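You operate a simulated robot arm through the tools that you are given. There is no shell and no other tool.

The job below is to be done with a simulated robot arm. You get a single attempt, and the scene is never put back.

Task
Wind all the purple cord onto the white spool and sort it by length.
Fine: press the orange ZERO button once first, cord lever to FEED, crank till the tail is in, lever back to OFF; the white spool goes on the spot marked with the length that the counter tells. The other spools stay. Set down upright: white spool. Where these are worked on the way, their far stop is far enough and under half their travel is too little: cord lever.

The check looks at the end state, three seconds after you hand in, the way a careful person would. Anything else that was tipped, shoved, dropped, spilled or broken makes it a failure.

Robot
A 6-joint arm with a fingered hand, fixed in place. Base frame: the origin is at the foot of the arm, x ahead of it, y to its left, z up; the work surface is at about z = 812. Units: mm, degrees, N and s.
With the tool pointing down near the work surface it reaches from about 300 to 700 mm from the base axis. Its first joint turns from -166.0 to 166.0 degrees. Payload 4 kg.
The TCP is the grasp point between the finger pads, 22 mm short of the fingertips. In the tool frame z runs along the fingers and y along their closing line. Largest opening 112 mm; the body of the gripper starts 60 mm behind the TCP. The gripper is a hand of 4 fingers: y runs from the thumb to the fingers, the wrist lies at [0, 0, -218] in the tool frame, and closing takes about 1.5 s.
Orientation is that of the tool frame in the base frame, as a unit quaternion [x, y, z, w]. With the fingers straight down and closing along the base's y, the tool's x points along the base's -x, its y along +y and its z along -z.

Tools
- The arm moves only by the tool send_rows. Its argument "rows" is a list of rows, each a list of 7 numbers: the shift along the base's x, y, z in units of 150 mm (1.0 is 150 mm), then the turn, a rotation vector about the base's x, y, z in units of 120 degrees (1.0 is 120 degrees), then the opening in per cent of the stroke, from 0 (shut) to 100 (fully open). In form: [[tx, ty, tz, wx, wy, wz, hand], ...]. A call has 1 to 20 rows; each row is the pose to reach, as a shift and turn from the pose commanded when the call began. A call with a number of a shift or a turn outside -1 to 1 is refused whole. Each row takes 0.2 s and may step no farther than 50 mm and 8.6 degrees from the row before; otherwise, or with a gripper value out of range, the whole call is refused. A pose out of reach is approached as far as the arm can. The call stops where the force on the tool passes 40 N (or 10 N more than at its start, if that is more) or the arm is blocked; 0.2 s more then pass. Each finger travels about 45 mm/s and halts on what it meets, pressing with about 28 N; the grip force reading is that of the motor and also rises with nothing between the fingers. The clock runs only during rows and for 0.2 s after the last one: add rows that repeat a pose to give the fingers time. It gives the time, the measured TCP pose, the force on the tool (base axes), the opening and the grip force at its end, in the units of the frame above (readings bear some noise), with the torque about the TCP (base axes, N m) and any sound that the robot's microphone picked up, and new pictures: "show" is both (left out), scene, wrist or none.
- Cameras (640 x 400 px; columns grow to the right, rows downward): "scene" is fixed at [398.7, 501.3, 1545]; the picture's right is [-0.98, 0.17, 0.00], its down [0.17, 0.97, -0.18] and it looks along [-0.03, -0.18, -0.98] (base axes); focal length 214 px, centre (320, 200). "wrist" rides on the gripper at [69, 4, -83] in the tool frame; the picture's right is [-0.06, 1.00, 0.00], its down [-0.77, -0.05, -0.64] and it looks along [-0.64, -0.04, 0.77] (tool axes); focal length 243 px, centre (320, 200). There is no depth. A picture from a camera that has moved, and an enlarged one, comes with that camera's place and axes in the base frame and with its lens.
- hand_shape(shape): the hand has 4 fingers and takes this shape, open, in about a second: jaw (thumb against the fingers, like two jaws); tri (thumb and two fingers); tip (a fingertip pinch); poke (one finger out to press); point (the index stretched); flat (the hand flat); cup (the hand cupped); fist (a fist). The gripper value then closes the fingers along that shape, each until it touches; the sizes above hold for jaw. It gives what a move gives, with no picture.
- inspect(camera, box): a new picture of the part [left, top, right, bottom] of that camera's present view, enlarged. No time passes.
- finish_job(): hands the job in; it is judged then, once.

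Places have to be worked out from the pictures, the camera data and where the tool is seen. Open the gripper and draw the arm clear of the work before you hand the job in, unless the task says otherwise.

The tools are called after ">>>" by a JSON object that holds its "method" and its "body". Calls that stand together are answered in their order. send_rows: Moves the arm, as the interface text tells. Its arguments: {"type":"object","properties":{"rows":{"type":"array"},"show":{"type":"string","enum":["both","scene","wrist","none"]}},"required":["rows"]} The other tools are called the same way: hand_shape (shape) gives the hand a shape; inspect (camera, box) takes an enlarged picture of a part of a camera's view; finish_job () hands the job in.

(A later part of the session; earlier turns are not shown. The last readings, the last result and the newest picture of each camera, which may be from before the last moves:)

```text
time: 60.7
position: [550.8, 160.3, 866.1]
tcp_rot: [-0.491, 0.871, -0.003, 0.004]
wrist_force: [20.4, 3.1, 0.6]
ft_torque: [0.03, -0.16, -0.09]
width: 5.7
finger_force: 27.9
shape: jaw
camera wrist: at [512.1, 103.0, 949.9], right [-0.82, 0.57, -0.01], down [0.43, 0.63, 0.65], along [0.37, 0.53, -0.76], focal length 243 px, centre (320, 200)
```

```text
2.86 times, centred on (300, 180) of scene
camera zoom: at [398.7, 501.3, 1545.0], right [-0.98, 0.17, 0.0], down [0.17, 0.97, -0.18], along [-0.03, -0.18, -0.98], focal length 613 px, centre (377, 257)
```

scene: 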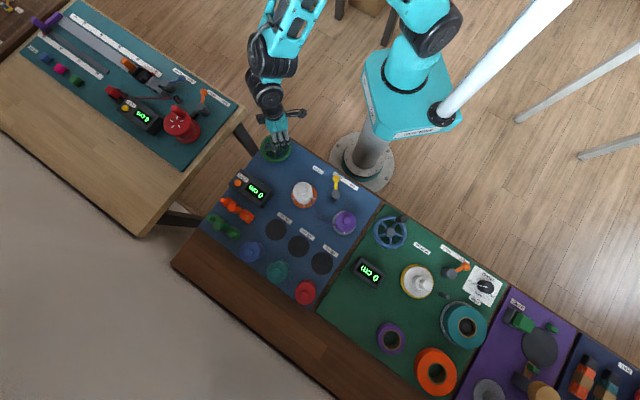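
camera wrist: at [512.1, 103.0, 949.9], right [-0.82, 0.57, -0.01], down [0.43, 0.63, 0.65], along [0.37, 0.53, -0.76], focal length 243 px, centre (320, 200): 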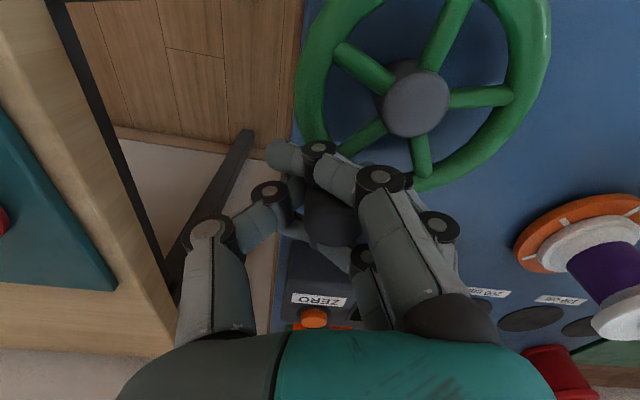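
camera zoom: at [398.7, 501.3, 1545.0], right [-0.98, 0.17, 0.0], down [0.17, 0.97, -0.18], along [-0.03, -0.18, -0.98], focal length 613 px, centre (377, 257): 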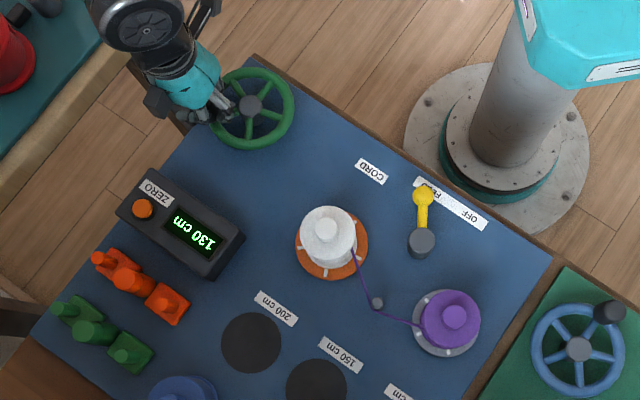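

130 cm, grip holding. Next half turn.

>>> {"method": "send_rows", "body": {"rows": [[-0.0157, -0.0991, 0, 0, 0, 0, 0], [-0.0612, -0.1885, 0, 0, 0, 0, 0], [-0.1322, -0.2594, 0, 0, 0, 0, 0], [-0.2216, -0.305, 0, 0, 0, 0, 0], [-0.3207, -0.3207, 0, 0, 0, 0, 0], [-0.4198, -0.305, 0, 0, 0, 0, 0], [-0.5092, -0.2594, 0, 0, 0, 0, 0], [-0.5801, -0.1885, 0, 0, 0, 0, 0], [-0.6256, -0.0991, 0, 0, 0, 0, 0], [-0.6413, 0, 0, 0, 0, 0, 0]], "show": "wrist"}}

>>> {"method": "inspect", "body": {"camera": "scene", "box": [230, 110, 370, 250]}}

```text
time: 62.9
position: [452.3, 161.6, 866.9]
tcp_rot: [-0.492, 0.871, 0.0, 0.003]
wrist_force: [26.9, -2.2, 9.2]
ft_torque: [-0.09, -0.39, -0.06]
width: 7.8
finger_force: 27.6
shape: jaw
camera wrist: at [413.4, 103.1, 949.1], right [-0.82, 0.57, 0.0], down [0.43, 0.63, 0.65], along [0.37, 0.53, -0.76], focal length 243 px, centre (320, 200)
```

wrist: 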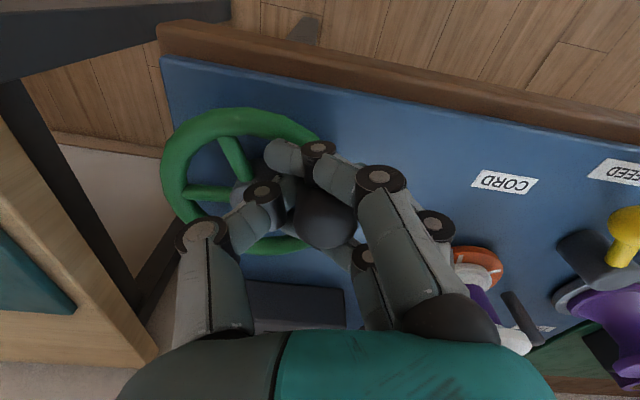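

```text
2.86 times, centred on (300, 180) of scene
camera zoom: at [398.7, 501.3, 1545.0], right [-0.98, 0.17, 0.0], down [0.17, 0.97, -0.18], along [-0.03, -0.18, -0.98], focal length 613 px, centre (377, 257)
```

zoom: 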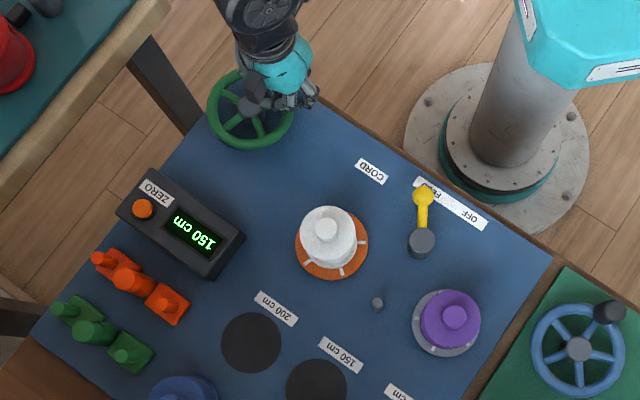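

150 cm and the cord line from supply to spool has vanished. I zoom to verify the tail is in.

>>> {"method": "inspect", "body": {"camera": "scene", "box": [285, 165, 365, 245]}}

>>> {"method": "inspect", "body": {"camera": "wrist", "box": [430, 200, 640, 380]}}

```text
5.00 times, centred on (325, 205) of scene
camera zoom: at [398.7, 501.3, 1545.0], right [-0.98, 0.17, 0.0], down [0.17, 0.97, -0.18], along [-0.03, -0.18, -0.98], focal length 1072 px, centre (295, 175)
```

zoom: 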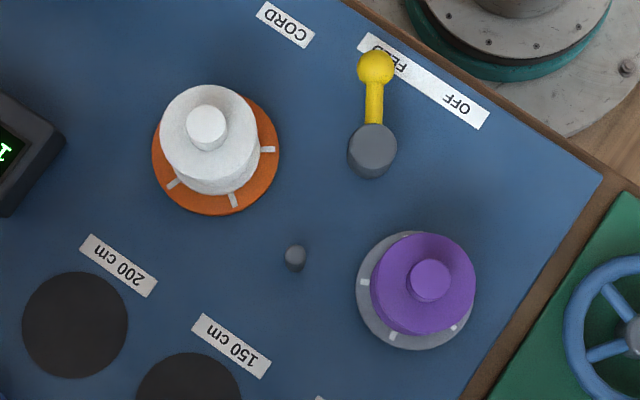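

```text
2.22 times, centred on (535, 290) of wrist
camera zoom: at [413.4, 103.1, 949.1], right [-0.82, 0.57, 0.0], down [0.43, 0.63, 0.65], along [0.37, 0.53, -0.76], focal length 539 px, centre (-158, 0)
```

zoom: 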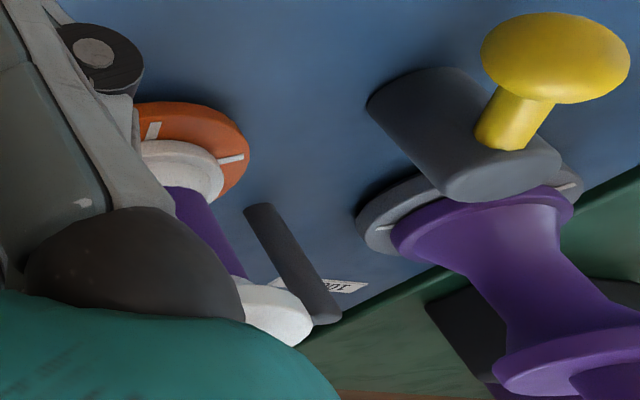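

The tail is in: no cord left between supply and spool, counter 150 cm. I release the knob, rise, and go back to the lever.

>>> {"method": "send_rows", "body": {"rows": [[0, 0, 0, 0, 0, 0, 50], [0, 0, 0, 0, 0, 0, 50], [0, 0, 0, 0, 0, 0, 50], [0, 0, 0, 0, 0, 0, 50], [0, 0, 0.2, 0, 0, 0, 50], [0, 0, 0.4, 0, 0, 0, 50], [0, 0, 0.6, 0, 0, 0, 50]], "show": "scene"}}

>>> {"method": "inspect", "body": {"camera": "scene", "box": [230, 110, 370, 250]}}

```text
time: 64.5
position: [449.9, 162.5, 955.6]
tcp_rot: [-0.492, 0.871, 0.0, 0.0]
wrist_force: [0.1, -0.2, 0.6]
ft_torque: [-0.03, -0.01, 0.03]
width: 55.3
finger_force: 0.1
shape: jaw
```

scene: 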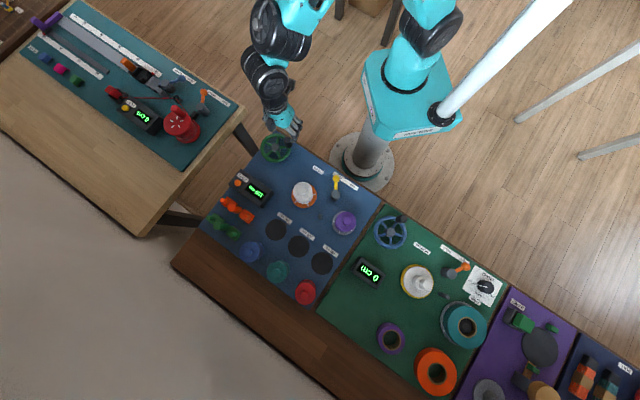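

```text
2.86 times, centred on (300, 180) of scene
camera zoom: at [398.7, 501.3, 1545.0], right [-0.98, 0.17, 0.0], down [0.17, 0.97, -0.18], along [-0.03, -0.18, -0.98], focal length 613 px, centre (377, 257)
```

zoom: 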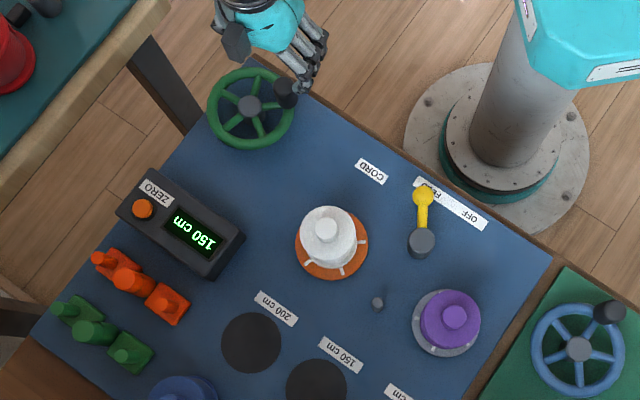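

Counter steady at 150 cm. I travel to above the lever ball (≈(314, 308)) with yaw 80°.

>>> {"method": "send_rows", "body": {"rows": [[-0.18, 0.18, 0, 0, 0, 0.035, 45], [-0.36, 0.37, 0, 0, 0, 0.07, 45], [-0.55, 0.56, 0, 0, 0, 0.105, 45], [-0.74, 0.75, 0, 0, 0, 0.14, 45], [-0.917, 0.931, 0, 0, 0, 0.175, 45]], "show": "wrist"}}

>>> {"method": "inspect", "body": {"camera": "wrist", "box": [180, 20, 500, 220]}}

```text
time: 65.7
position: [310.3, 299.5, 953.7]
tcp_rot: [-0.643, 0.766, -0.001, 0.001]
wrist_force: [0.8, 0.0, 0.3]
ft_torque: [0.01, 0.0, 0.05]
width: 51.4
finger_force: 0.1
shape: jaw
camera wrist: at [295.9, 232.4, 1037.6], right [-0.97, 0.24, 0.0], down [0.18, 0.74, 0.64], along [0.15, 0.62, -0.77], focal length 243 px, centre (320, 200)
```

wrist: 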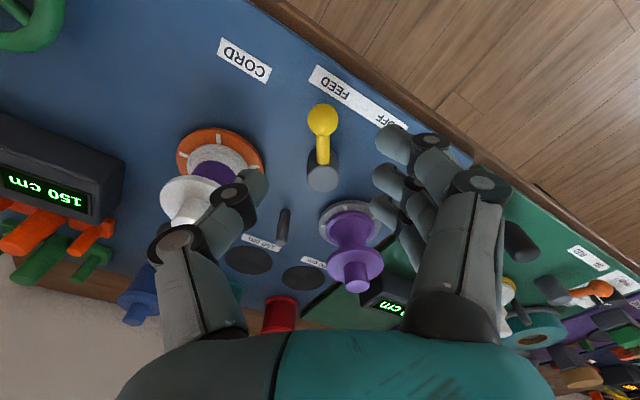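

```text
2.00 times, centred on (340, 120) of wrist
camera zoom: at [295.9, 232.4, 1037.6], right [-0.97, 0.24, 0.0], down [0.18, 0.74, 0.64], along [0.15, 0.62, -0.77], focal length 485 px, centre (280, 360)
```

zoom: 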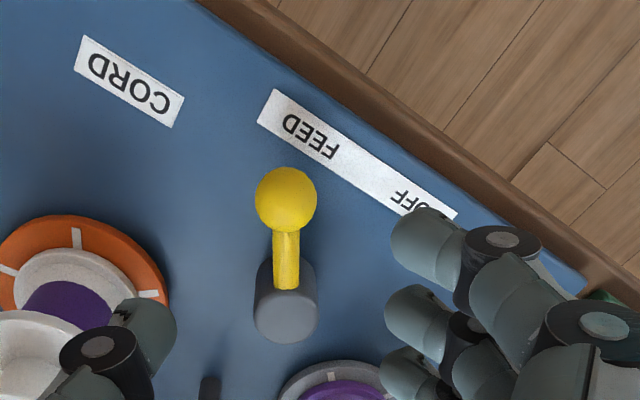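

The ball is aligned between the thumb and fingers. I descend to straddle it.

>>> {"method": "send_rows", "body": {"rows": [[0, 0, -0.2, 0, 0, 0, 43], [0, 0, -0.4, 0, 0, 0, 43], [0, 0, -0.58, 0, 0, 0, 43], [0, 0, -0.69, 0, 0, 0, 43]], "show": "wrist"}}

```text
time: 66.7
position: [313.6, 299.9, 851.1]
tcp_rot: [-0.642, 0.767, 0.0, 0.0]
wrist_force: [0.6, -0.5, 0.3]
ft_torque: [0.01, -0.01, -0.03]
width: 48.9
finger_force: 0.1
shape: jaw
camera wrist: at [297.4, 232.4, 933.4], right [-0.97, 0.24, 0.0], down [0.18, 0.74, 0.64], along [0.15, 0.62, -0.77], focal length 243 px, centre (320, 200)
```

wrist: 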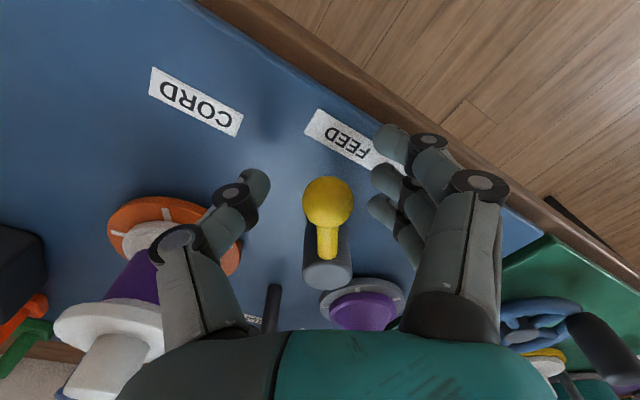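

Ball straddled. I narrow the opening to reduce slack and rotate the hand back about the pivot toward OFF.

>>> {"method": "send_rows", "body": {"rows": [[0, 0, 0, 0, 0, 0, 33], [0, 0, 0, 0, 0, 0, 33], [-0.0539, 0.0127, 0, 0, 0, -0.0625, 33], [-0.1055, 0.0323, 0, 0, 0, -0.125, 33], [-0.1543, 0.0584, 0, 0, 0, -0.1875, 33], [-0.1991, 0.0907, 0, 0, 0, -0.25, 33], [-0.2394, 0.1286, 0, 0, 0, -0.3125, 33], [-0.2744, 0.1714, 0, 0, 0, -0.375, 33], [-0.3035, 0.2185, 0, 0, 0, -0.4375, 33], [-0.3261, 0.2689, 0, 0, 0, -0.5, 33]], "show": "both"}}

>>> {"method": "inspect", "body": {"camera": "scene", "box": [290, 140, 400, 240]}}

```text
time: 68.9
position: [264.5, 341.5, 852.7]
tcp_rot: [-0.172, 0.985, 0.0, 0.0]
wrist_force: [0.6, -1.6, 0.6]
ft_torque: [0.0, 0.02, 0.03]
width: 39.0
finger_force: 0.1
shape: jaw
camera wrist: at [197.8, 321.3, 935.0], right [-0.28, 0.96, 0.0], down [0.74, 0.21, 0.64], along [0.62, 0.18, -0.77], focal length 243 px, centre (320, 200)
```

scene: 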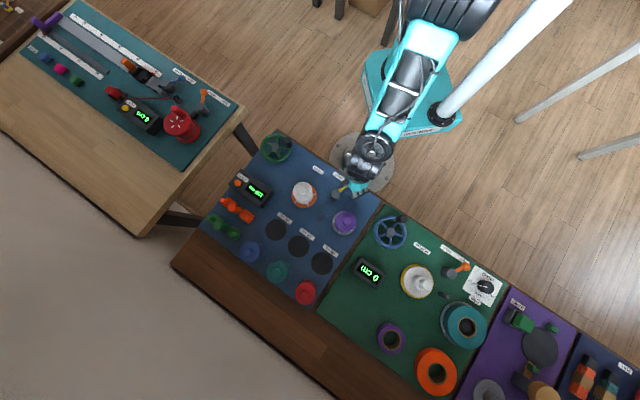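
wrist: 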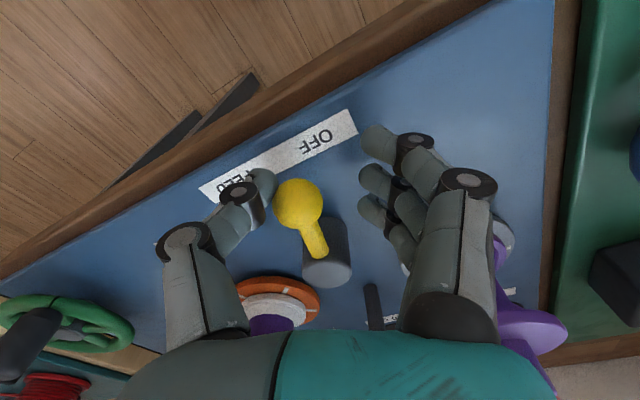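

```text
4.00 times, centred on (345, 190) of scene
camera zoom: at [398.7, 501.3, 1545.0], right [-0.98, 0.17, 0.0], down [0.17, 0.97, -0.18], along [-0.03, -0.18, -0.98], focal length 858 px, centre (220, 240)
```

zoom: 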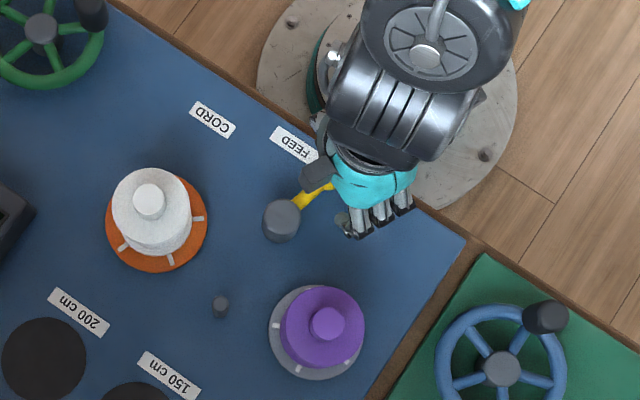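

The lever is at ≈213°. I continue the rotation gently to the OFF stop.

>>> {"method": "send_rows", "body": {"rows": [[-0.0143, 0.0457, 0, 0, 0, -0.0542, 33], [-0.0227, 0.0892, 0, 0, 0, -0.1042, 33], [-0.0258, 0.1185, 0, 0, 0, -0.1375, 33], [-0.0267, 0.1406, 0, 0, 0, -0.1625, 33], [-0.0265, 0.1627, 0, 0, 0, -0.1875, 33]], "show": "both"}}

>>> {"method": "inspect", "body": {"camera": "wrist", "box": [180, 80, 500, 280]}}

>>> {"method": "inspect", "body": {"camera": "scene", "box": [290, 140, 400, 240]}}

```text
time: 70.1
position: [259.4, 364.1, 851.2]
tcp_rot: [0.023, 1.0, 0.0, 0.0]
wrist_force: [-0.1, -2.9, -0.1]
ft_torque: [-0.08, 0.03, 0.02]
width: 40.2
finger_force: 0.1
shape: jaw
camera wrist: at [192.3, 372.4, 934.5], right [0.11, 0.99, 0.0], down [0.76, -0.08, 0.64], along [0.64, -0.07, -0.77], focal length 243 px, centre (320, 200)
```

scene: 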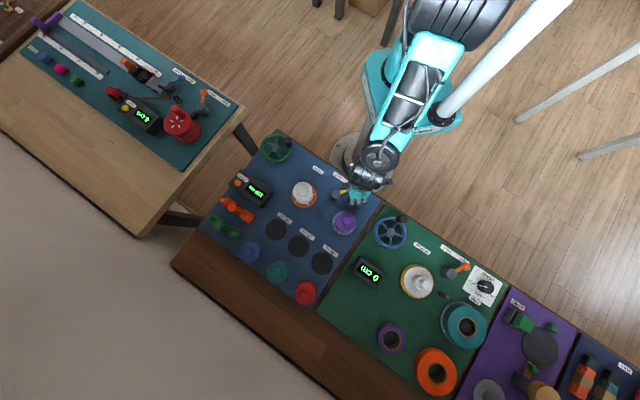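
wrist: 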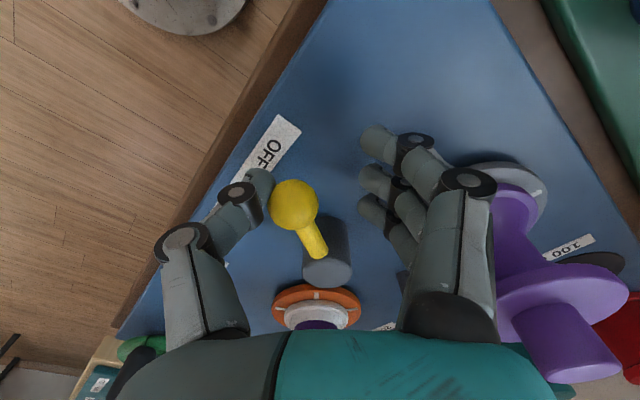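

```text
2.00 times, centred on (340, 180) of wrist
camera zoom: at [192.3, 372.4, 934.5], right [0.11, 0.99, 0.0], down [0.76, -0.08, 0.64], along [0.64, -0.07, -0.77], focal length 485 px, centre (280, 240)
```

zoom: 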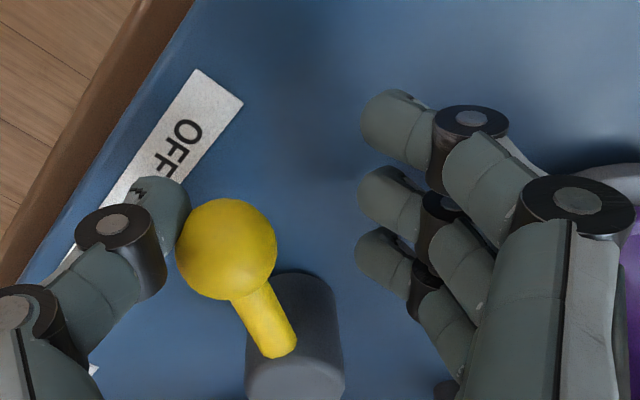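

```text
4.00 times, centred on (345, 190) of scene
camera zoom: at [398.7, 501.3, 1545.0], right [-0.98, 0.17, 0.0], down [0.17, 0.97, -0.18], along [-0.03, -0.18, -0.98], focal length 858 px, centre (220, 240)
```

zoom: 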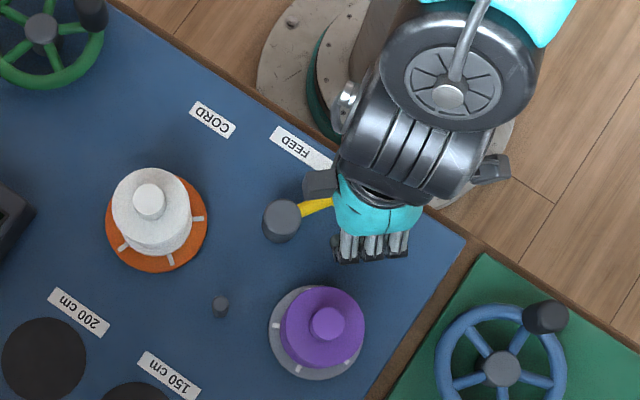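

The ball is at (270.8, 350.7), identical to its original OFF position. I push 3° more to confirm it's at the stop.

>>> {"method": "send_rows", "body": {"rows": [[0.0005, 0.011, 0, 0, 0, -0.0125, 33], [0.0013, 0.0222, 0, 0, 0, -0.025, 33]], "show": "wrist"}}

>>> {"method": "inspect", "body": {"camera": "wrist", "box": [180, 80, 500, 280]}}

```text
time: 70.7
position: [261.2, 368.6, 852.1]
tcp_rot: [0.049, 0.999, -0.001, 0.0]
wrist_force: [0.0, -6.0, -0.2]
ft_torque: [-0.04, 0.01, -0.02]
width: 41.9
finger_force: 0.0
shape: jaw
camera wrist: at [192.8, 379.2, 935.0], right [0.16, 0.99, 0.0], down [0.76, -0.12, 0.64], along [0.63, -0.1, -0.77], focal length 243 px, centre (320, 200)
```

wrist: 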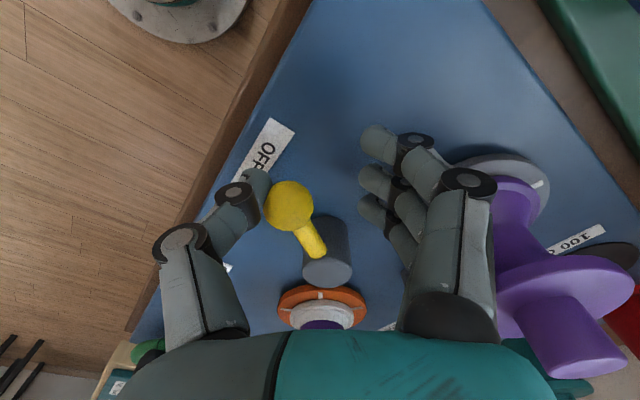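

```text
2.00 times, centred on (340, 180) of wrist
camera zoom: at [192.8, 379.2, 935.0], right [0.16, 0.99, 0.0], down [0.76, -0.12, 0.64], along [0.63, -0.1, -0.77], focal length 485 px, centre (280, 240)
```

zoom: 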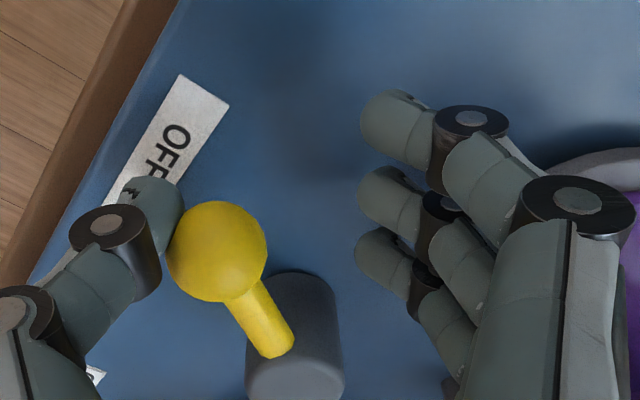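

Force rises without motion, so the lever is at the OFF stop. I back off, lift clear, and head over to the white spool with yaw turning to 45°.

>>> {"method": "send_rows", "body": {"rows": [[0, -0.02, 0, 0, 0, 0, 38], [0, -0.04, 0, 0, 0, 0, 42], [0, -0.04, 0.25, 0, 0, 0, 42], [0, -0.04, 0.55, 0, 0, 0, 42], [0, -0.04, 0.85, 0, 0, 0, 42]], "show": "scene"}}

>>> {"method": "send_rows", "body": {"rows": [[0.16, 0, 0, 0, 0, 0.07, 60], [0.32, -0.02, 0, 0, 0, 0.14, 60], [0.48, -0.04, 0, 0, 0, 0.21, 60], [0.64, -0.06, 0, 0, 0, 0.28, 60], [0.8, -0.08, 0, 0, 0, 0.35, 60], [0.96, -0.1, 0, 0, 0, 0.42, 60]], "show": "both"}}

>>> {"method": "inspect", "body": {"camera": "scene", "box": [290, 140, 400, 240]}}

>>> {"method": "inspect", "body": {"camera": "wrist", "box": [180, 20, 500, 220]}}

```text
time: 71.9
position: [257.6, 362.9, 978.2]
tcp_rot: [0.048, 0.999, -0.001, 0.0]
wrist_force: [0.3, 0.2, 0.2]
ft_torque: [0.0, 0.01, 0.02]
width: 46.5
finger_force: 0.2
shape: jaw
```

scene: 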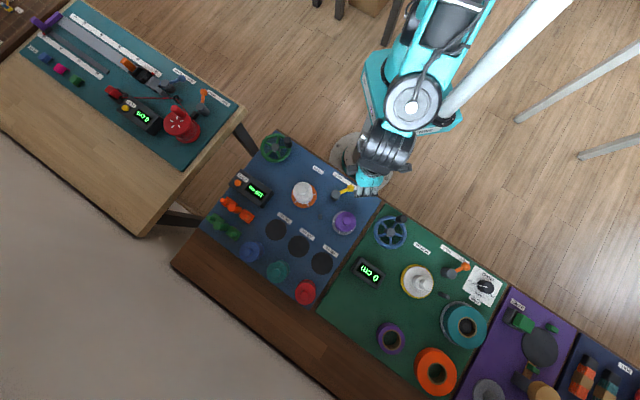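

```text
time: 73.3
position: [402.7, 348.4, 980.4]
tcp_rot: [-0.382, 0.924, 0.0, 0.0]
wrist_force: [0.3, 0.3, -0.2]
ft_torque: [0.0, 0.02, 0.02]
width: 66.9
finger_force: 0.0
shape: jaw
camera wrist: at [352.4, 301.6, 1062.7], right [-0.66, 0.75, 0.0], down [0.58, 0.51, 0.64], along [0.48, 0.42, -0.77], focal length 243 px, centre (320, 200)
```

scene: 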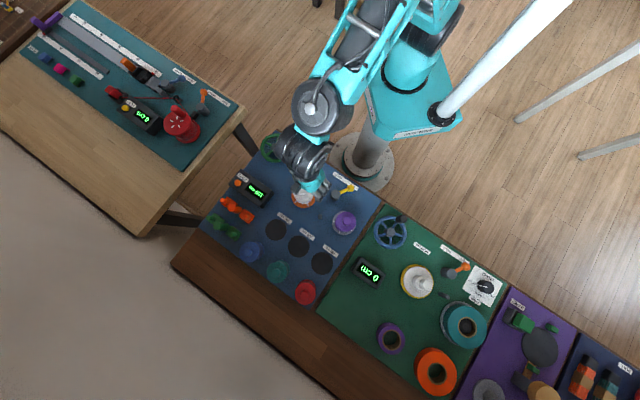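
wrist: 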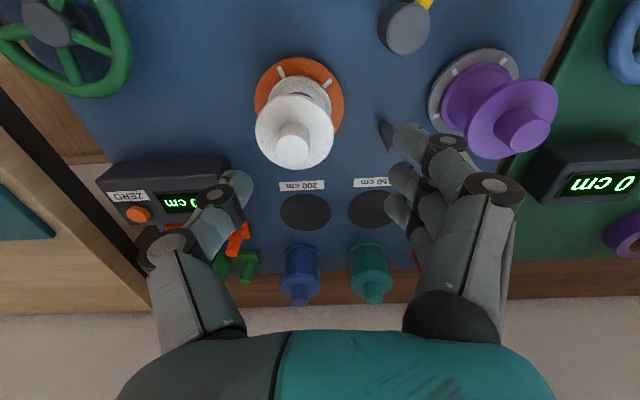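

```text
4.00 times, centred on (345, 190) of scene
camera zoom: at [398.7, 501.3, 1545.0], right [-0.98, 0.17, 0.0], down [0.17, 0.97, -0.18], along [-0.03, -0.18, -0.98], focal length 858 px, centre (220, 240)
```

zoom: 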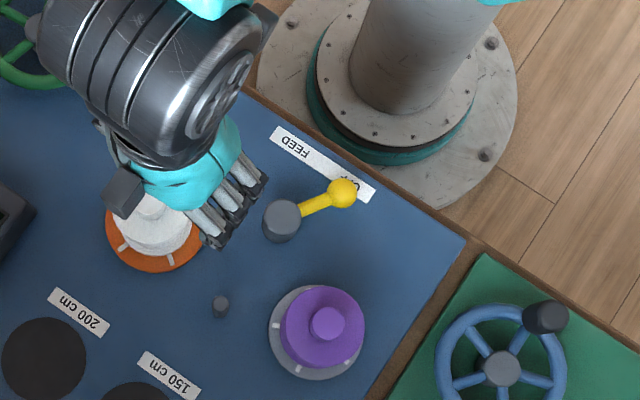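

```text
2.00 times, centred on (340, 120) of wrist
camera zoom: at [352.4, 301.6, 1062.7], right [-0.66, 0.75, 0.0], down [0.58, 0.51, 0.64], along [0.48, 0.42, -0.77], focal length 485 px, centre (280, 360)
```

zoom: 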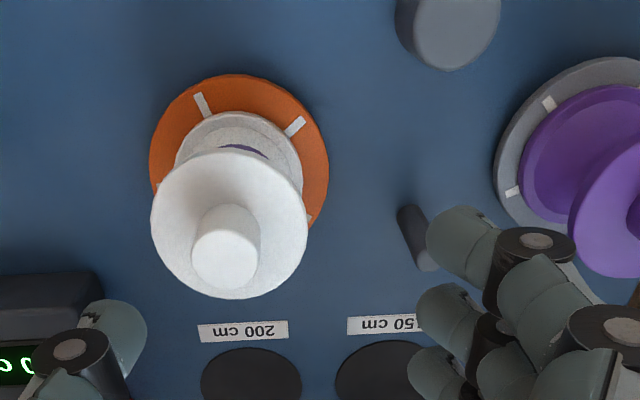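

The lever sits at OFF again. White spool: flange Ø64, knob Ø25 with axis near (428, 342.5). I move right above it for a precise look.

>>> {"method": "send_rows", "body": {"rows": [[0.08, -0.02, -0.1, 0, 0, 0, 60], [0.165, -0.04, -0.2, 0, 0, 0, 60]], "show": "wrist"}}

>>> {"method": "inspect", "body": {"camera": "wrist", "box": [180, 20, 500, 220]}}

```text
time: 73.9
position: [428.9, 340.3, 948.4]
tcp_rot: [-0.381, 0.925, 0.0, 0.0]
wrist_force: [0.6, -0.6, -0.2]
ft_torque: [-0.01, 0.03, -0.01]
width: 66.7
finger_force: 0.1
shape: jaw
camera wrist: at [377.1, 293.9, 1031.7], right [-0.66, 0.75, 0.0], down [0.58, 0.51, 0.64], along [0.48, 0.42, -0.77], focal length 243 px, centre (320, 200)
```

wrist: 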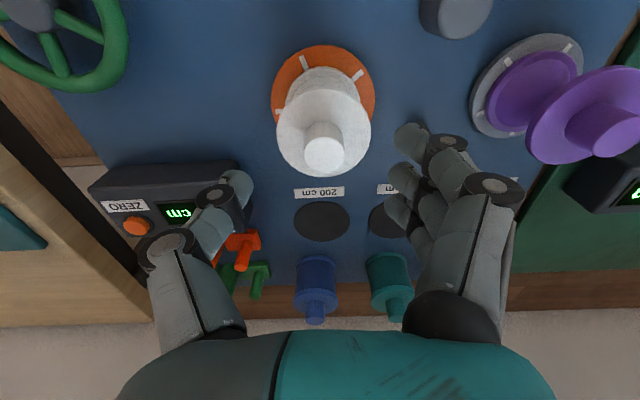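

```text
2.00 times, centred on (340, 120) of wrist
camera zoom: at [377.1, 293.9, 1031.7], right [-0.66, 0.75, 0.0], down [0.58, 0.51, 0.64], along [0.48, 0.42, -0.77], focal length 485 px, centre (280, 360)
```

zoom: 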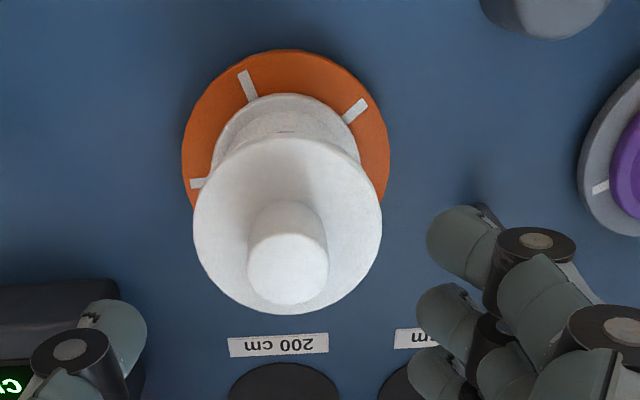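

Triangulated: spool knob axis (429, 343), knob top z≈903, flange top z≈875. I descend so fingertips stay just above the flange (TCP z≈901) and check.

>>> {"method": "send_rows", "body": {"rows": [[0.001, 0.009, -0.1, 0, 0, 0, 60], [0.002, 0.0167, -0.2, 0, 0, 0, 60], [0.002, 0.0167, -0.315, 0, 0, 0, 60]], "show": "both"}}

>>> {"method": "inspect", "body": {"camera": "wrist", "box": [160, 80, 480, 280]}}

>>> {"method": "inspect", "body": {"camera": "scene", "box": [260, 140, 360, 240]}}

```text
time: 74.7
position: [429.4, 344.3, 900.7]
tcp_rot: [-0.382, 0.924, 0.001, 0.001]
wrist_force: [-0.1, 1.0, -0.3]
ft_torque: [0.01, 0.0, 0.02]
width: 66.6
finger_force: 0.1
shape: jaw
camera wrist: at [377.8, 298.6, 984.1], right [-0.66, 0.75, 0.0], down [0.58, 0.5, 0.64], along [0.48, 0.42, -0.77], focal length 243 px, centre (320, 200)
```

scene: 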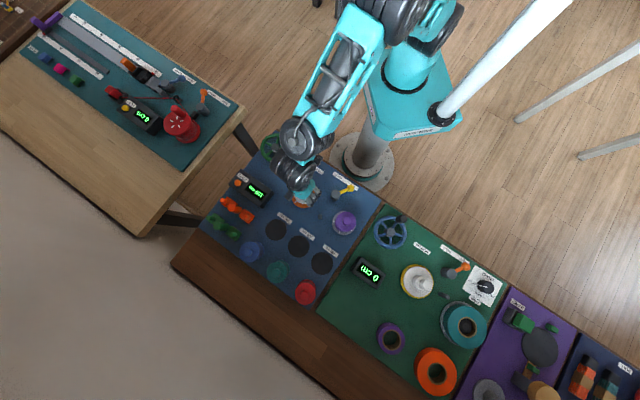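
wrist: 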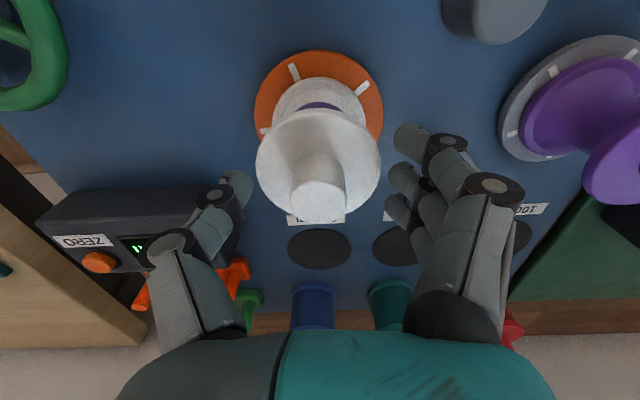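

```text
2.00 times, centred on (320, 180) of wrist
camera zoom: at [377.8, 298.6, 984.1], right [-0.66, 0.75, 0.0], down [0.58, 0.5, 0.64], along [0.48, 0.42, -0.77], focal length 485 px, centre (320, 240)
```

zoom: 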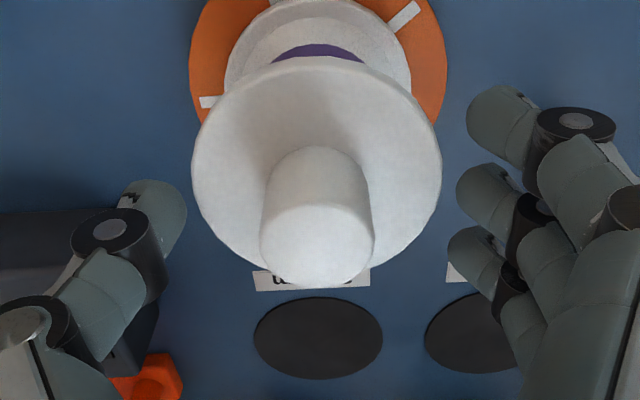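

```text
4.00 times, centred on (310, 190) of scene
camera zoom: at [398.7, 501.3, 1545.0], right [-0.98, 0.17, 0.0], down [0.17, 0.97, -0.18], along [-0.03, -0.18, -0.98], focal length 858 px, centre (360, 240)
```

zoom: 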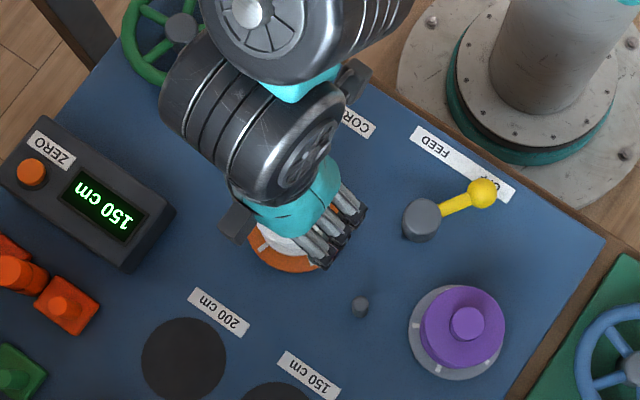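

The knob is centred in the hand. I close on it.

>>> {"method": "send_rows", "body": {"rows": [[0, 0, 0, 0, 0, 0, 0], [0, 0, 0, 0, 0, 0, 0], [0, 0, 0, 0, 0, 0, 0], [0, 0, 0, 0, 0, 0, 0], [0, 0, 0, 0, 0, 0, 0], [0, 0, 0, 0, 0, 0, 0]], "show": "wrist"}}

>>> {"method": "inspect", "body": {"camera": "wrist", "box": [160, 80, 480, 280]}}

```text
time: 76.1
position: [429.6, 345.8, 903.8]
tcp_rot: [-0.382, 0.924, 0.002, 0.002]
wrist_force: [-7.6, 6.4, 36.0]
ft_torque: [0.06, 0.03, 0.01]
width: 40.5
finger_force: 27.7
shape: jaw
camera wrist: at [377.6, 299.1, 985.5], right [-0.66, 0.75, 0.0], down [0.57, 0.5, 0.65], along [0.48, 0.43, -0.76], focal length 243 px, centre (320, 200)
```

wrist: 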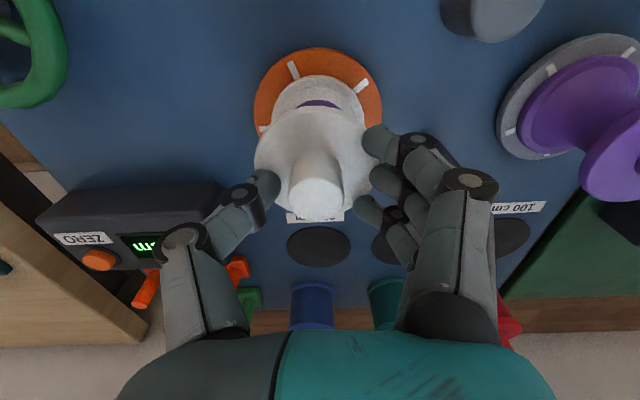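

```text
2.00 times, centred on (320, 180) of wrist
camera zoom: at [377.6, 299.1, 985.5], right [-0.66, 0.75, 0.0], down [0.57, 0.5, 0.65], along [0.48, 0.43, -0.76], focal length 485 px, centre (320, 240)
```

zoom: 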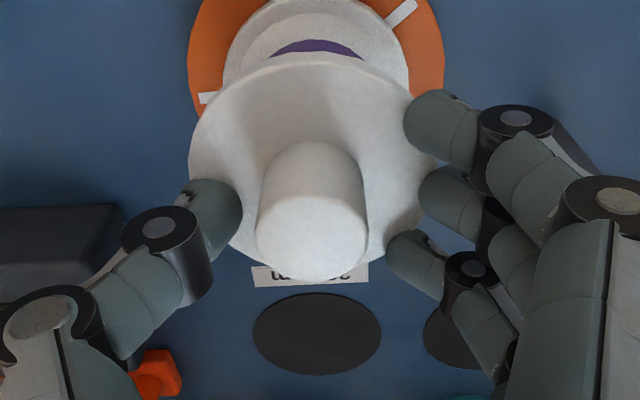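

The fingertips sweep lower while closing and pressed on the flange (Fz 36 N). I reopen, raise 8 mm, and close again on the knob.

>>> {"method": "send_rows", "body": {"rows": [[0, 0, 0, 0, 0, 0, 55], [0, 0, 0, 0, 0, 0, 55], [0, 0, 0.03, 0, 0, 0, 55], [0, 0, 0.055, 0, 0, 0, 55]], "show": "none"}}

>>> {"method": "send_rows", "body": {"rows": [[0, 0, 0, 0, 0, 0, 0], [0, 0, 0, 0, 0, 0, 0], [0, 0, 0, 0, 0, 0, 0], [0, 0, 0, 0, 0, 0, 0], [0, 0, 0, 0, 0, 0, 0], [0, 0, 0, 0, 0, 0, 0]], "show": "wrist"}}

>>> {"method": "inspect", "body": {"camera": "wrist", "box": [160, 80, 480, 280]}}

```text
time: 77.1
position: [429.1, 343.5, 909.0]
tcp_rot: [-0.38, 0.925, -0.001, -0.002]
wrist_force: [-0.4, 1.0, 0.4]
ft_torque: [-0.02, 0.01, 0.0]
width: 61.0
finger_force: 0.0
shape: jaw
```

```text
time: 78.5
position: [430.1, 343.2, 911.2]
tcp_rot: [-0.38, 0.925, -0.001, 0.0]
wrist_force: [9.6, -8.1, -1.5]
ft_torque: [-0.03, -0.14, 0.04]
width: 6.0
finger_force: 28.2
shape: jaw
camera wrist: at [379.1, 297.4, 993.0], right [-0.66, 0.75, 0.0], down [0.58, 0.5, 0.64], along [0.49, 0.42, -0.77], focal length 243 px, centre (320, 200)
```

wrist: 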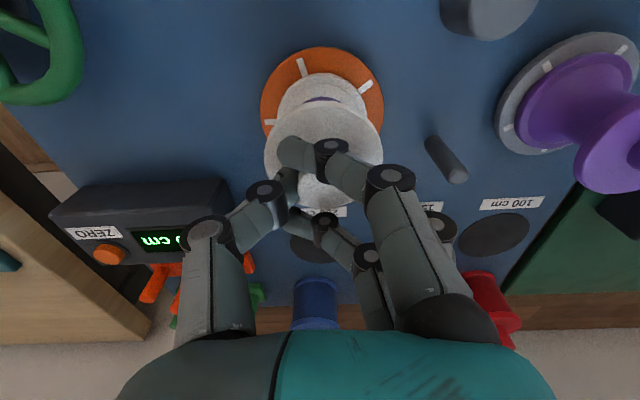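

```text
2.00 times, centred on (320, 180) of wrist
camera zoom: at [379.1, 297.4, 993.0], right [-0.66, 0.75, 0.0], down [0.58, 0.5, 0.64], along [0.49, 0.42, -0.77], focal length 485 px, centre (320, 240)
```

zoom: 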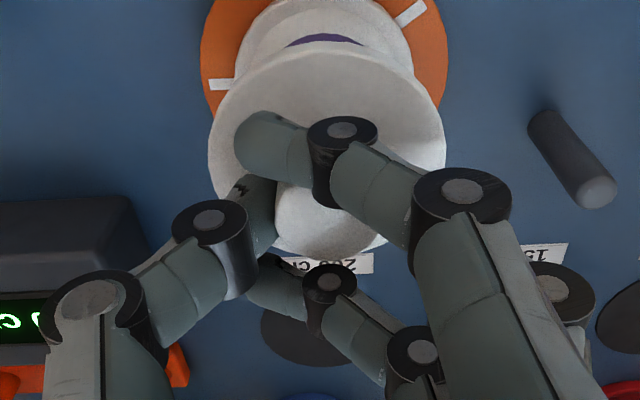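

The knob is gripped (usual thumb-side bias, no vertical push). I lift slowly and check.

>>> {"method": "send_rows", "body": {"rows": [[0, 0, 0.03, 0, 0, 0, 0], [0, 0, 0.07, 0, 0, 0, 0], [0, 0, 0.12, 0, 0, 0, 0], [0, 0, 0.17, 0, 0, 0, 0]], "show": "both"}}

>>> {"method": "inspect", "body": {"camera": "wrist", "box": [160, 60, 480, 280]}}

>>> {"method": "inspect", "body": {"camera": "scene", "box": [260, 140, 360, 240]}}

```text
time: 79.5
position: [429.1, 344.9, 934.8]
tcp_rot: [-0.38, 0.925, 0.0, 0.0]
wrist_force: [-0.1, 0.5, -0.8]
ft_torque: [0.05, 0.08, 0.02]
width: 4.3
finger_force: 28.1
shape: jaw
camera wrist: at [378.9, 298.8, 1018.8], right [-0.66, 0.75, 0.0], down [0.58, 0.5, 0.64], along [0.48, 0.42, -0.77], focal length 243 px, centre (320, 200)
```

scene: 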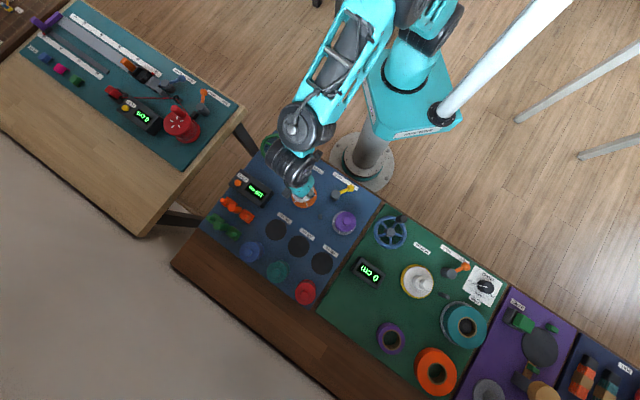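
wrist: 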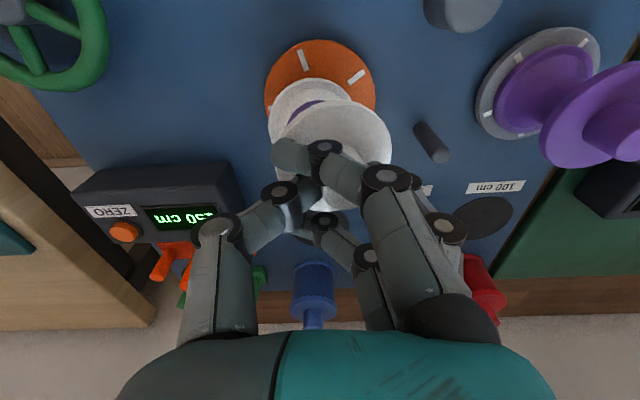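

```text
1.82 times, centred on (320, 170) of wrist
camera zoom: at [378.9, 298.8, 1018.8], right [-0.66, 0.75, 0.0], down [0.58, 0.5, 0.64], along [0.48, 0.42, -0.77], focal length 441 px, centre (320, 254)
```

zoom: 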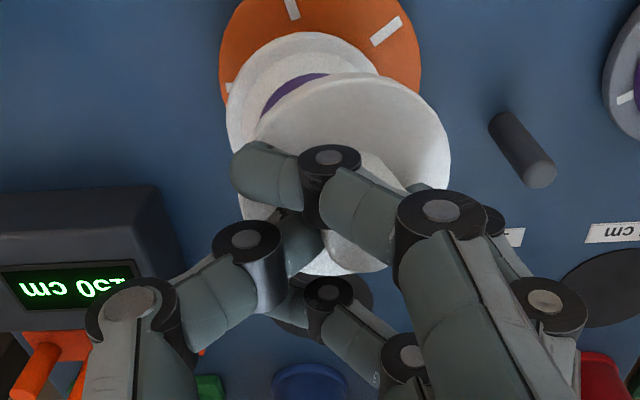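

```text
4.00 times, centred on (310, 190) of scene
camera zoom: at [398.7, 501.3, 1545.0], right [-0.98, 0.17, 0.0], down [0.17, 0.97, -0.18], along [-0.03, -0.18, -0.98], focal length 858 px, centre (360, 240)
```

zoom: 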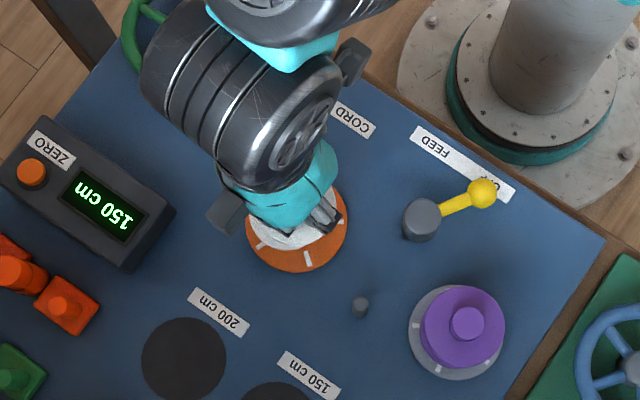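

The spool lifts but appears tilted somewhat. I raise it further to see it clearly.

>>> {"method": "send_rows", "body": {"rows": [[0, 0, 0.15, 0, 0, 0, 0], [0, 0, 0.3, 0, 0, 0, 0], [0, 0, 0.45, 0, 0, 0, 0]], "show": "both"}}

>>> {"method": "inspect", "body": {"camera": "wrist", "box": [160, 60, 480, 280]}}

>>> {"method": "inspect", "body": {"camera": "scene", "box": [260, 140, 360, 240]}}

```text
time: 80.3
position: [428.3, 345.8, 1002.9]
tcp_rot: [-0.381, 0.925, 0.0, 0.0]
wrist_force: [-0.3, -0.9, -0.3]
ft_torque: [-0.01, 0.0, -0.01]
width: 4.4
finger_force: 27.9
shape: jaw
camera wrist: at [377.9, 300.0, 1086.3], right [-0.66, 0.75, 0.0], down [0.58, 0.5, 0.64], along [0.48, 0.42, -0.77], focal length 243 px, centre (320, 200)
```

scene: 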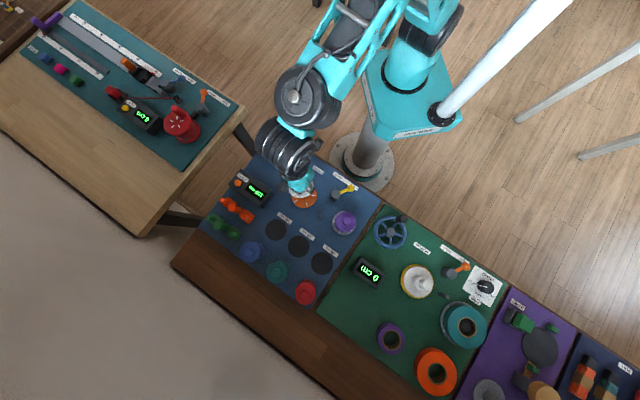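
wrist: 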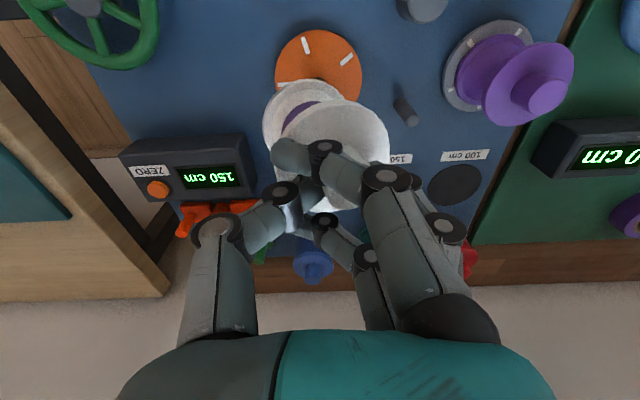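

```text
1.82 times, centred on (320, 170) of wrist
camera zoom: at [377.9, 300.0, 1086.3], right [-0.66, 0.75, 0.0], down [0.58, 0.5, 0.64], along [0.48, 0.42, -0.77], focal length 441 px, centre (320, 254)
```

zoom: 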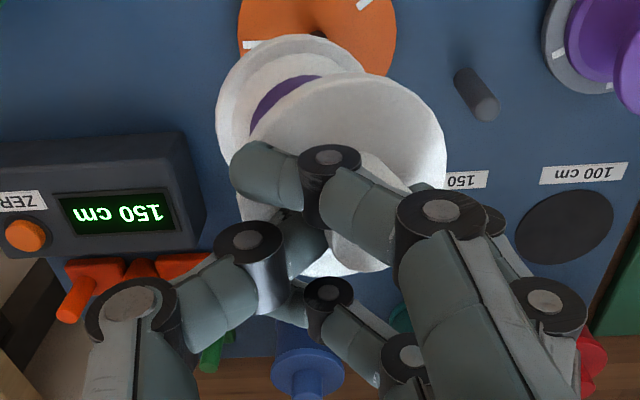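

```text
4.00 times, centred on (310, 190) of scene
camera zoom: at [398.7, 501.3, 1545.0], right [-0.98, 0.17, 0.0], down [0.17, 0.97, -0.18], along [-0.03, -0.18, -0.98], focal length 858 px, centre (360, 240)
```

zoom: 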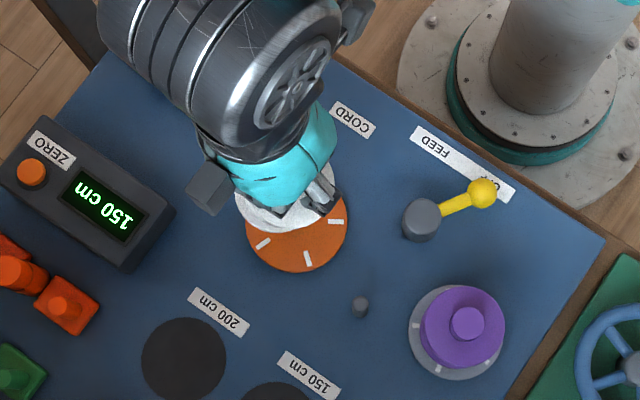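

The spool hangs tilted ≈20° with its bottom toward the thumb side. I tilt the hand about the radial axis by ~21° to bring the spool axis upright, then check.

>>> {"method": "send_rows", "body": {"rows": [[0, 0, 0, 0.041, 0.041, 0, 0], [0, 0, 0, 0.082, 0.082, 0, 0], [0, 0, 0, 0.124, 0.1235, 0, 0]], "show": "both"}}

>>> {"method": "inspect", "body": {"camera": "wrist", "box": [160, 40, 480, 260]}}

>>> {"method": "inspect", "body": {"camera": "scene", "box": [260, 140, 360, 240]}}

```text
time: 81.1
position: [429.1, 344.7, 1004.0]
tcp_rot: [-0.375, 0.909, 0.169, -0.07]
wrist_force: [-0.1, 0.7, -1.4]
ft_torque: [0.02, -0.02, -0.02]
width: 4.1
finger_force: 28.2
shape: jaw
camera wrist: at [399.3, 277.5, 1082.3], right [-0.61, 0.71, 0.36], down [0.74, 0.34, 0.58], along [0.29, 0.62, -0.73], focal length 243 px, centre (320, 200)
```

scene: 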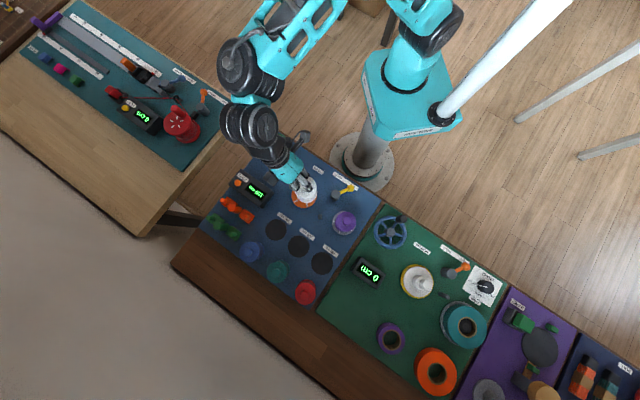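
wrist: 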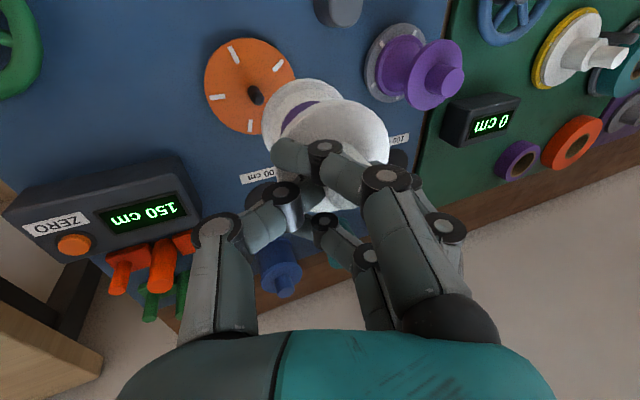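

```text
1.82 times, centred on (320, 150) of wrist
camera zoom: at [399.3, 277.5, 1082.3], right [-0.61, 0.71, 0.36], down [0.74, 0.34, 0.58], along [0.29, 0.62, -0.73], focal length 441 px, centre (320, 291)
```

zoom: 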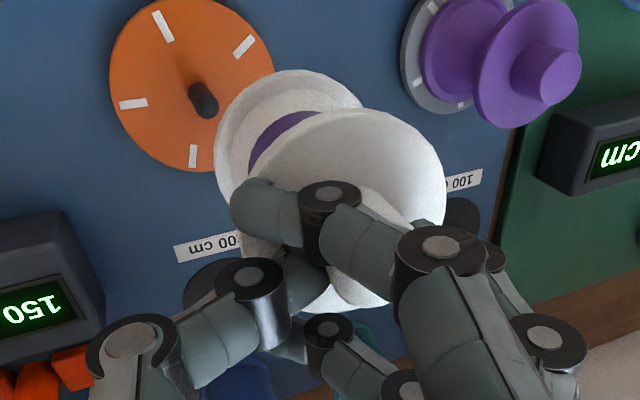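

```text
4.00 times, centred on (310, 190) of scene
camera zoom: at [398.7, 501.3, 1545.0], right [-0.98, 0.17, 0.0], down [0.17, 0.97, -0.18], along [-0.03, -0.18, -0.98], focal length 858 px, centre (360, 240)
```

zoom: 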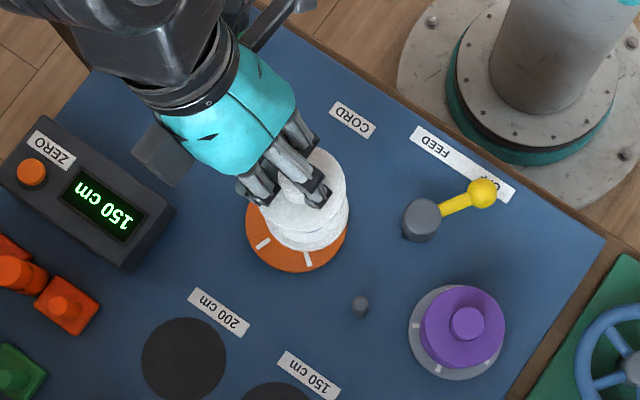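

I zoom in on the held spool to judge its axis more accurately.

>>> {"method": "inspect", "body": {"camera": "wrist", "box": [240, 60, 410, 230]}}

>>> {"method": "inspect", "body": {"camera": "scene", "box": [280, 165, 330, 215]}}

```text
2.35 times, centred on (325, 145) of wrist
camera zoom: at [399.3, 277.5, 1082.3], right [-0.61, 0.71, 0.36], down [0.74, 0.34, 0.58], along [0.29, 0.62, -0.73], focal length 571 px, centre (308, 329)
```

zoom: 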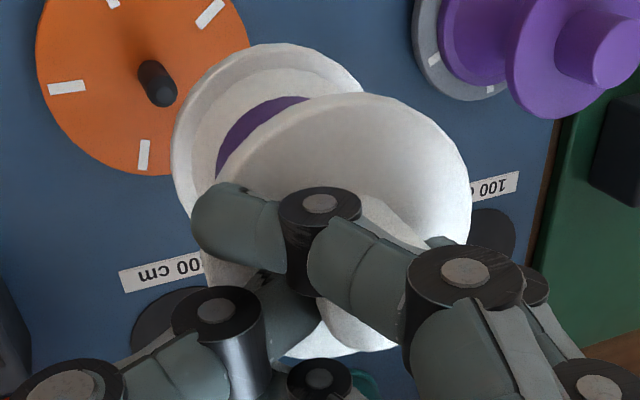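

```text
8.00 times, centred on (305, 190) of scene
camera zoom: at [398.7, 501.3, 1545.0], right [-0.98, 0.17, 0.0], down [0.17, 0.97, -0.18], along [-0.03, -0.18, -0.98], focal length 1716 px, centre (440, 280)
```

zoom: 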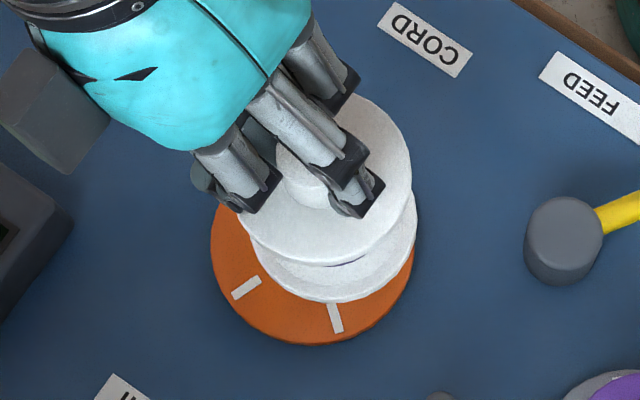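

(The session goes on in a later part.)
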